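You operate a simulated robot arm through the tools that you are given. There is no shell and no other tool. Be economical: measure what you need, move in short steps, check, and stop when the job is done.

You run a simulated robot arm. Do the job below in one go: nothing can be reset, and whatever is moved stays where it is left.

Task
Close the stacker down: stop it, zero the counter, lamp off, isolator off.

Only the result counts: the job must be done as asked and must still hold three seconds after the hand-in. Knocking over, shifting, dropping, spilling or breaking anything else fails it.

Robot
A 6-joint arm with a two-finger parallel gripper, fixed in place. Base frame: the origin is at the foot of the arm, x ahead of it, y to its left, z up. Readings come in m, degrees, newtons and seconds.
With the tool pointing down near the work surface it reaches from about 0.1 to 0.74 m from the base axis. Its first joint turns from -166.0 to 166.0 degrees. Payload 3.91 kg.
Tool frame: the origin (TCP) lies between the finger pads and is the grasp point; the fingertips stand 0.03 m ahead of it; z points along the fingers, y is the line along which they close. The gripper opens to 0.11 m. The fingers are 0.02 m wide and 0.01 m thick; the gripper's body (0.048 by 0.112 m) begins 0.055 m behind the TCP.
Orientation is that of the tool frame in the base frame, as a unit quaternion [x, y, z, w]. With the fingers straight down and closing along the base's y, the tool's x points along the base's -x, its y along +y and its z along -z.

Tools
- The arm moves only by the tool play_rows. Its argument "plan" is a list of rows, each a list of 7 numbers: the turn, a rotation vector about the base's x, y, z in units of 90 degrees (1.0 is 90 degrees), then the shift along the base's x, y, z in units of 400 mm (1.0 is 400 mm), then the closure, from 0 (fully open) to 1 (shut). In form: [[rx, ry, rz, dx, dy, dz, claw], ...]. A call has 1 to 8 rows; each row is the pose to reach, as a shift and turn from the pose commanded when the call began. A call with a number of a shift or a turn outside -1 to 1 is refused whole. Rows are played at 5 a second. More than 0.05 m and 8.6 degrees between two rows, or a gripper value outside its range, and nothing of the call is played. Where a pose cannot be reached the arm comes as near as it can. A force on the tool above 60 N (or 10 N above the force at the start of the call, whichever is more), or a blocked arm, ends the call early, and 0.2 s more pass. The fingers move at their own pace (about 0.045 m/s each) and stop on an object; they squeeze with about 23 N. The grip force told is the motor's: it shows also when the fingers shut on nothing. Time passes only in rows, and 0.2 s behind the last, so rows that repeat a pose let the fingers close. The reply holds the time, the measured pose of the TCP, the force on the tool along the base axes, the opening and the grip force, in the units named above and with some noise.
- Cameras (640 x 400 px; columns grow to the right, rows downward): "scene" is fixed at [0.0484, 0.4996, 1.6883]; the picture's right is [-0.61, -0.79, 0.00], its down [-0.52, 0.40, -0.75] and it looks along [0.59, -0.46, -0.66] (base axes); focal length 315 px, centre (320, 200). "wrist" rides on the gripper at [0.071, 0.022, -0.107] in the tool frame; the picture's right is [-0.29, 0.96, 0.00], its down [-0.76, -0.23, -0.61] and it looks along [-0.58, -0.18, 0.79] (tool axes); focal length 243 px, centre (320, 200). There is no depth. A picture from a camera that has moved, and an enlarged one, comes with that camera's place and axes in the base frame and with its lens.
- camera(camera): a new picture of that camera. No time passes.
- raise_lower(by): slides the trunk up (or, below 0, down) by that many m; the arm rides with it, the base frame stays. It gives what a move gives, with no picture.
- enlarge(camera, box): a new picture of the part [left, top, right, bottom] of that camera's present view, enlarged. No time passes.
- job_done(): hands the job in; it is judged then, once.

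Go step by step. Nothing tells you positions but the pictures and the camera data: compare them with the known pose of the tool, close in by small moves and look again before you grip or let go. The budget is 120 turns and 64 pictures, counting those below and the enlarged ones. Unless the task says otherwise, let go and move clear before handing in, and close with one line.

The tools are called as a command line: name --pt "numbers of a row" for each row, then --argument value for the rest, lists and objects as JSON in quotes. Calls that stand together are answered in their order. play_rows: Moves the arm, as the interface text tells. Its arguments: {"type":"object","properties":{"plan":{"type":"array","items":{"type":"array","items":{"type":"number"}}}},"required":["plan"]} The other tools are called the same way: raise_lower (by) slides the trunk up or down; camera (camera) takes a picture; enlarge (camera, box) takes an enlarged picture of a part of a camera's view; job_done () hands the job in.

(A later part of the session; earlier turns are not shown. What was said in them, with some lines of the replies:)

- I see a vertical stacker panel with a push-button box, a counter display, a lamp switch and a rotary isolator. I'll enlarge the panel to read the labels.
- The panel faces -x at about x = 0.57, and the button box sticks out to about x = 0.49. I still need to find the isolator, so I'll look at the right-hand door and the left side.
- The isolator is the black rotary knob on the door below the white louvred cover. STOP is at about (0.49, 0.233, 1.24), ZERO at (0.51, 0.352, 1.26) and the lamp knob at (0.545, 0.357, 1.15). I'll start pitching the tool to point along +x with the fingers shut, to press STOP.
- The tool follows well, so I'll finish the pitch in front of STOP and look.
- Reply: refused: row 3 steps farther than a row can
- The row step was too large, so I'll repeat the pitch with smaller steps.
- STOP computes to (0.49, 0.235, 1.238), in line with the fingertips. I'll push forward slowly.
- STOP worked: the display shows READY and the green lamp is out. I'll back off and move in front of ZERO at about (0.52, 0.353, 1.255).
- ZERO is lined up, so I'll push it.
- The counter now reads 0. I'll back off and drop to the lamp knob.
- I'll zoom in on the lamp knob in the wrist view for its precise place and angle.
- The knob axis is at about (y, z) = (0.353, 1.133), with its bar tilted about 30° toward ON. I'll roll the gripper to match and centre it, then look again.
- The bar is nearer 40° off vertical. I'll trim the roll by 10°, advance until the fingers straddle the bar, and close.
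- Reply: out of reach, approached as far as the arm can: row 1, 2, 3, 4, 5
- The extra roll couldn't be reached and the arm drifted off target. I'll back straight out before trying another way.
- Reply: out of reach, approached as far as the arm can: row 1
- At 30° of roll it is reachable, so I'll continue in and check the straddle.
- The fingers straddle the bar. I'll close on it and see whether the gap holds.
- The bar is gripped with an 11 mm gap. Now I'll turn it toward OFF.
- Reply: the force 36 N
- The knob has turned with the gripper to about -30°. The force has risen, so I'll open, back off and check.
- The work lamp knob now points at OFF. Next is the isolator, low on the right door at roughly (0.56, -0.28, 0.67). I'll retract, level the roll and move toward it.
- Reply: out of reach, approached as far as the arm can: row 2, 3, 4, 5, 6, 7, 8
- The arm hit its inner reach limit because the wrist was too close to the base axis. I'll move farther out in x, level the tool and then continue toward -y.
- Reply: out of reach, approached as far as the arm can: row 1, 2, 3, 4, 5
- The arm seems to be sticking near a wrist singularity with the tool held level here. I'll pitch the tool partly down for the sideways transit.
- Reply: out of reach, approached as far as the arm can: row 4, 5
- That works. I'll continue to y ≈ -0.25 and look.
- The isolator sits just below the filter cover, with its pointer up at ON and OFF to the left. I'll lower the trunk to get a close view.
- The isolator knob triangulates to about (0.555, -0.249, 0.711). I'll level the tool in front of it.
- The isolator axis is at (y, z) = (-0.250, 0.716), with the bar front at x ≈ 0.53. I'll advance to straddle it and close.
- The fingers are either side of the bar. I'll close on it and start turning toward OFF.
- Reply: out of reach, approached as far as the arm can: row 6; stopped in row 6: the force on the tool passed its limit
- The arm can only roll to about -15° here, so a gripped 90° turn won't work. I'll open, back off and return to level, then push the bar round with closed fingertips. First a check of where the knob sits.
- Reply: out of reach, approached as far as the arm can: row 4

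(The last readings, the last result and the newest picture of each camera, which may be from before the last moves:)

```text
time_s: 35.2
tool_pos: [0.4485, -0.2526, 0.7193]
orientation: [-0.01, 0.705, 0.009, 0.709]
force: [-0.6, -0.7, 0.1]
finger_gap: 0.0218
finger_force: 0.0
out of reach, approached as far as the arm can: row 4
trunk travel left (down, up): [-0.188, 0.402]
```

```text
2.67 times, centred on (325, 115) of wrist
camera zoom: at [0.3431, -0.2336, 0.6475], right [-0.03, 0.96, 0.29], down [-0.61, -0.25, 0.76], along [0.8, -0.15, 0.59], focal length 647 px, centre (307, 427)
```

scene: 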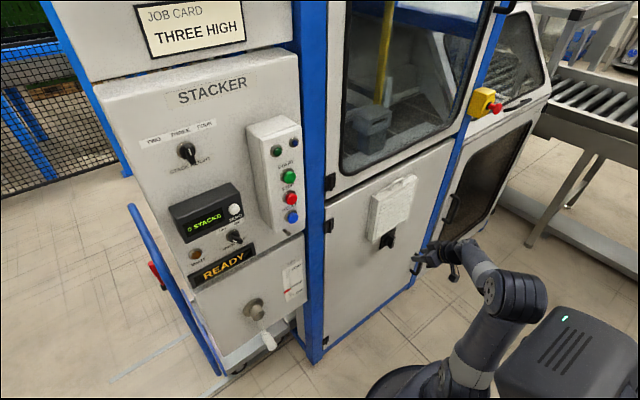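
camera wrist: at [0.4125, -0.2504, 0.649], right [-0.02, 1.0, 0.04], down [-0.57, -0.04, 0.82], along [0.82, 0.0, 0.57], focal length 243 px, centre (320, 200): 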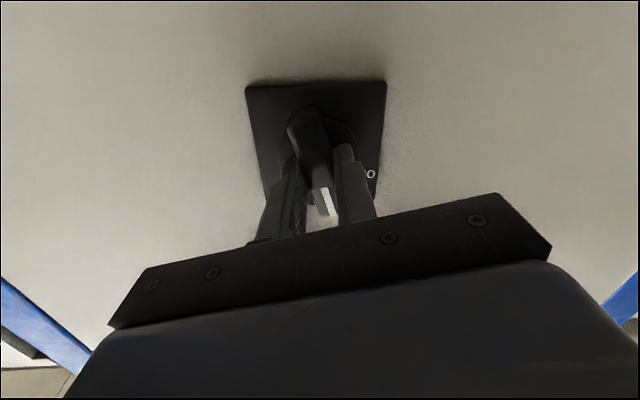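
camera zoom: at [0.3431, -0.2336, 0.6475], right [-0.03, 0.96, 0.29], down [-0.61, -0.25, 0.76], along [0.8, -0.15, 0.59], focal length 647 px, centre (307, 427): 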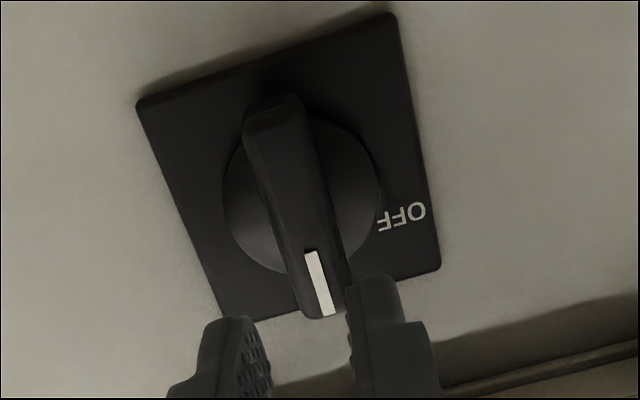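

The knob sprang back to ON, so it is detented. I'll put the closed fingertips on the right (-y) side of the bar's upper end.

play_rows --pt "0 0 0 0 -0.03 0.02 1" --pt "0 0 0 0 -0.058 0.04 1" --pt "0 0 0 0.05 -0.058 0.04 1" --pt "0 0 0 0.1 -0.058 0.04 1" --pt "0 0 0 0.1 -0.058 0.04 1"

camera --camera "wrist"

enlarge --camera "scene" --box '[360, 205, 440, 265]'

```text
time_s: 36.4
tool_pos: [0.4896, -0.2747, 0.7341]
orientation: [-0.01, 0.705, 0.009, 0.709]
force: [0.5, -0.6, 0.8]
finger_gap: 0.0001
finger_force: 22.7
trunk travel left (down, up): [-0.188, 0.402]
```

```text
21 pictures are left
camera wrist: at [0.3838, -0.2572, 0.6634], right [-0.03, 0.96, 0.29], down [-0.61, -0.25, 0.76], along [0.8, -0.15, 0.59], focal length 243 px, centre (320, 200)
```

wrist: 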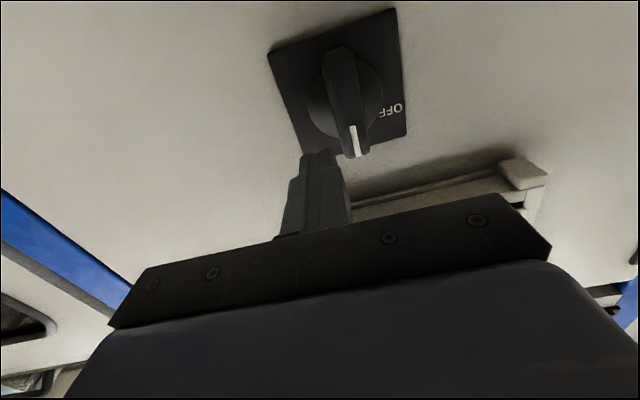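

```text
6.67 times, centred on (400, 235) of scene
camera zoom: at [0.0484, 0.4996, 1.6883], right [-0.61, -0.79, 0.0], down [-0.52, 0.4, -0.75], along [0.59, -0.46, -0.66], focal length 2102 px, centre (-213, -33)
```

zoom: 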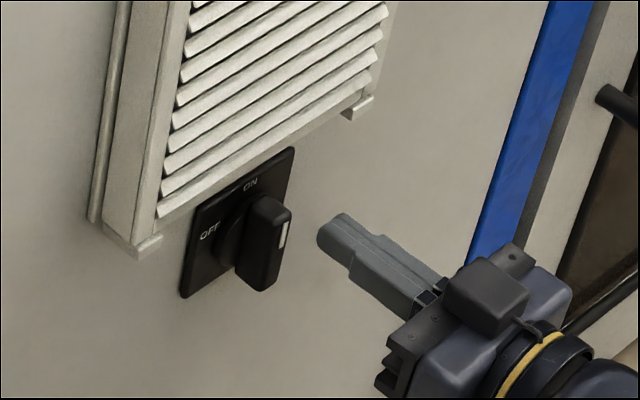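

The fingertips are clear of the bar on its right. I'll advance alongside it and sweep in an arc from ON to OFF.

play_rows --pt "0 0 0 0.04 0 0 1" --pt "0 0 0 0.081 0 0 1" --pt "0 0 0 0.081 0.024 0.0165 1" --pt "0 0 0 0.081 0.037 0.027 1" --pt "0 0 0 0.081 0.055 0.032 1" --pt "0 0 0 0.081 0.0775 0.027 1" --pt "0 0 0 0.081 0.097 0.017 1" --pt "0 0 0 0.081 0.112 0.002 1"

camera --camera "wrist"

enlarge --camera "scene" --box '[360, 205, 440, 265]'

```text
time_s: 38.2
tool_pos: [0.523, -0.2294, 0.7347]
orientation: [-0.011, 0.705, 0.01, 0.709]
force: [-2.5, -1.3, 2.3]
finger_gap: 0.0
finger_force: 23.1
trunk travel left (down, up): [-0.188, 0.402]
```

```text
19 pictures are left
camera wrist: at [0.4165, -0.2117, 0.6637], right [-0.03, 0.96, 0.29], down [-0.61, -0.25, 0.76], along [0.8, -0.15, 0.59], focal length 243 px, centre (320, 200)
```

wrist: 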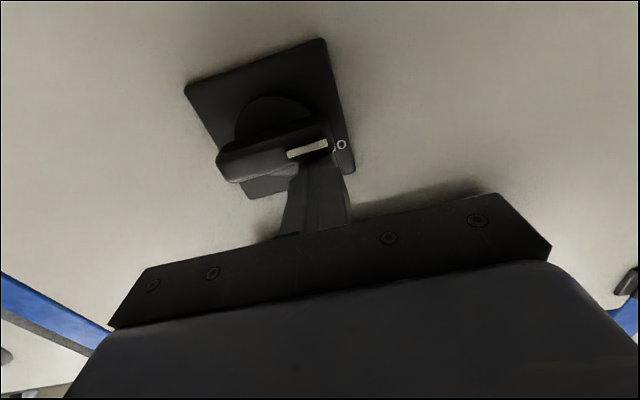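

```text
6.67 times, centred on (400, 235) of scene
camera zoom: at [0.0484, 0.4996, 1.6883], right [-0.61, -0.79, 0.0], down [-0.52, 0.4, -0.75], along [0.59, -0.46, -0.66], focal length 2102 px, centre (-213, -33)
```

zoom: 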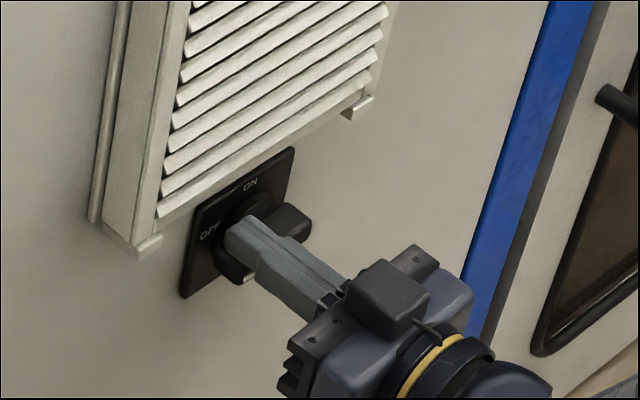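

The bar has turned to horizontal, pointing at OFF. I'll back straight out and check that it stays.

play_rows --pt "0 0 0 -0.08 0 0.005 1" --pt "0 0 0 -0.18 0 0.005 1" --pt "0 0 0 -0.25 0 0.005 1" --pt "0 0 0 -0.25 0 0.005 1"

enlarge --camera "wrist" --box '[230, 20, 410, 200]'

camera --camera "scene"

enlarge --camera "scene" --box '[150, 110, 340, 290]'

```text
time_s: 39.2
tool_pos: [0.4225, -0.2313, 0.7381]
orientation: [-0.01, 0.706, 0.009, 0.708]
force: [0.0, 1.5, 0.5]
finger_gap: 0.0
finger_force: 22.7
trunk travel left (down, up): [-0.188, 0.402]
```

```text
2.22 times, centred on (320, 110) of wrist
camera zoom: at [0.316, -0.213, 0.6658], right [-0.03, 0.96, 0.29], down [-0.61, -0.25, 0.76], along [0.8, -0.15, 0.59], focal length 539 px, centre (320, 400)
```

zoom: 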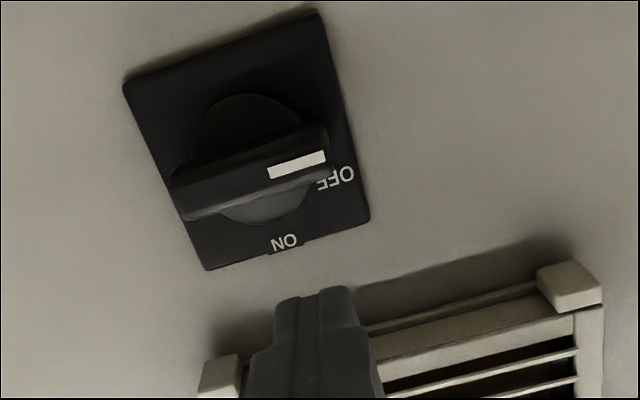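

```text
16 pictures are left
```

scene: 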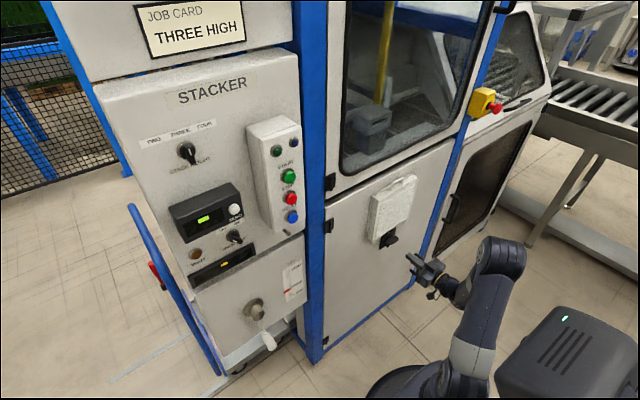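

```text
2.22 times, centred on (245, 200) of scene
camera zoom: at [0.0484, 0.4996, 1.6883], right [-0.61, -0.79, 0.0], down [-0.52, 0.4, -0.75], along [0.59, -0.46, -0.66], focal length 700 px, centre (487, 200)
```

zoom: 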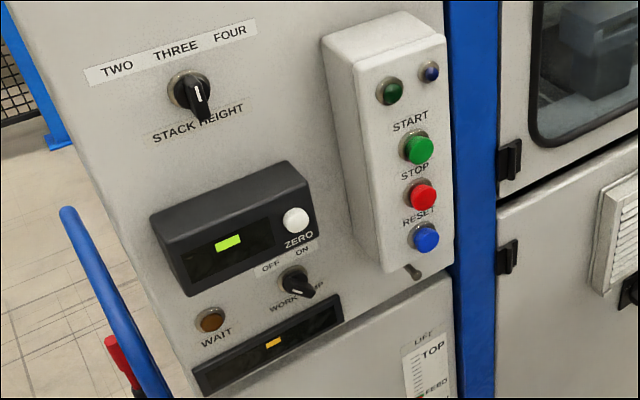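

The isolator stays at OFF and the displays have dropped out. I'll zoom in once on what they show.

enlarge --camera "scene" --box '[165, 180, 265, 290]'

```text
3.64 times, centred on (215, 235) of scene
camera zoom: at [0.0484, 0.4996, 1.6883], right [-0.61, -0.79, 0.0], down [-0.52, 0.4, -0.75], along [0.59, -0.46, -0.66], focal length 1146 px, centre (702, 73)
```

zoom: 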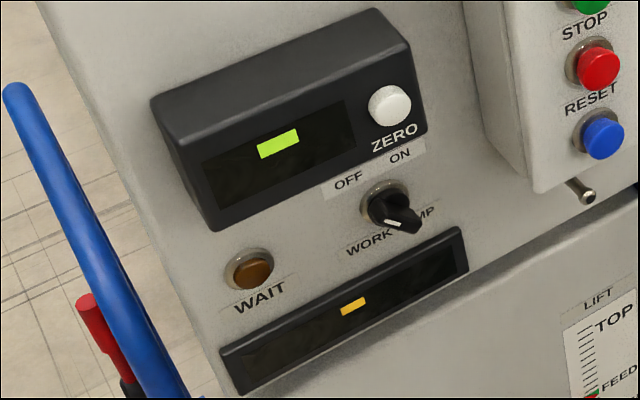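

Both displays show only a dash, so the power is off. I'll make one check that the lift scale wasn't disturbed.

enlarge --camera "scene" --box '[220, 240, 330, 360]'

```text
3.33 times, centred on (275, 300) of scene
camera zoom: at [0.0484, 0.4996, 1.6883], right [-0.61, -0.79, 0.0], down [-0.52, 0.4, -0.75], along [0.59, -0.46, -0.66], focal length 1051 px, centre (470, -133)
```

zoom: 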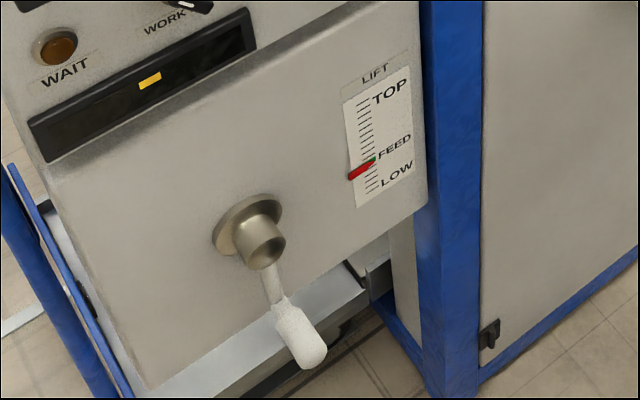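

Nothing else has changed: the lift pointer is where it started and the crank is untouched. The arm is clear, so I'm handing in.

job_done

```text
The job is handed in.
```

The stacker is shut down: stopped, counter zeroed, work lamp switch at OFF and isolator at OFF, with the arm clear and the job handed in.
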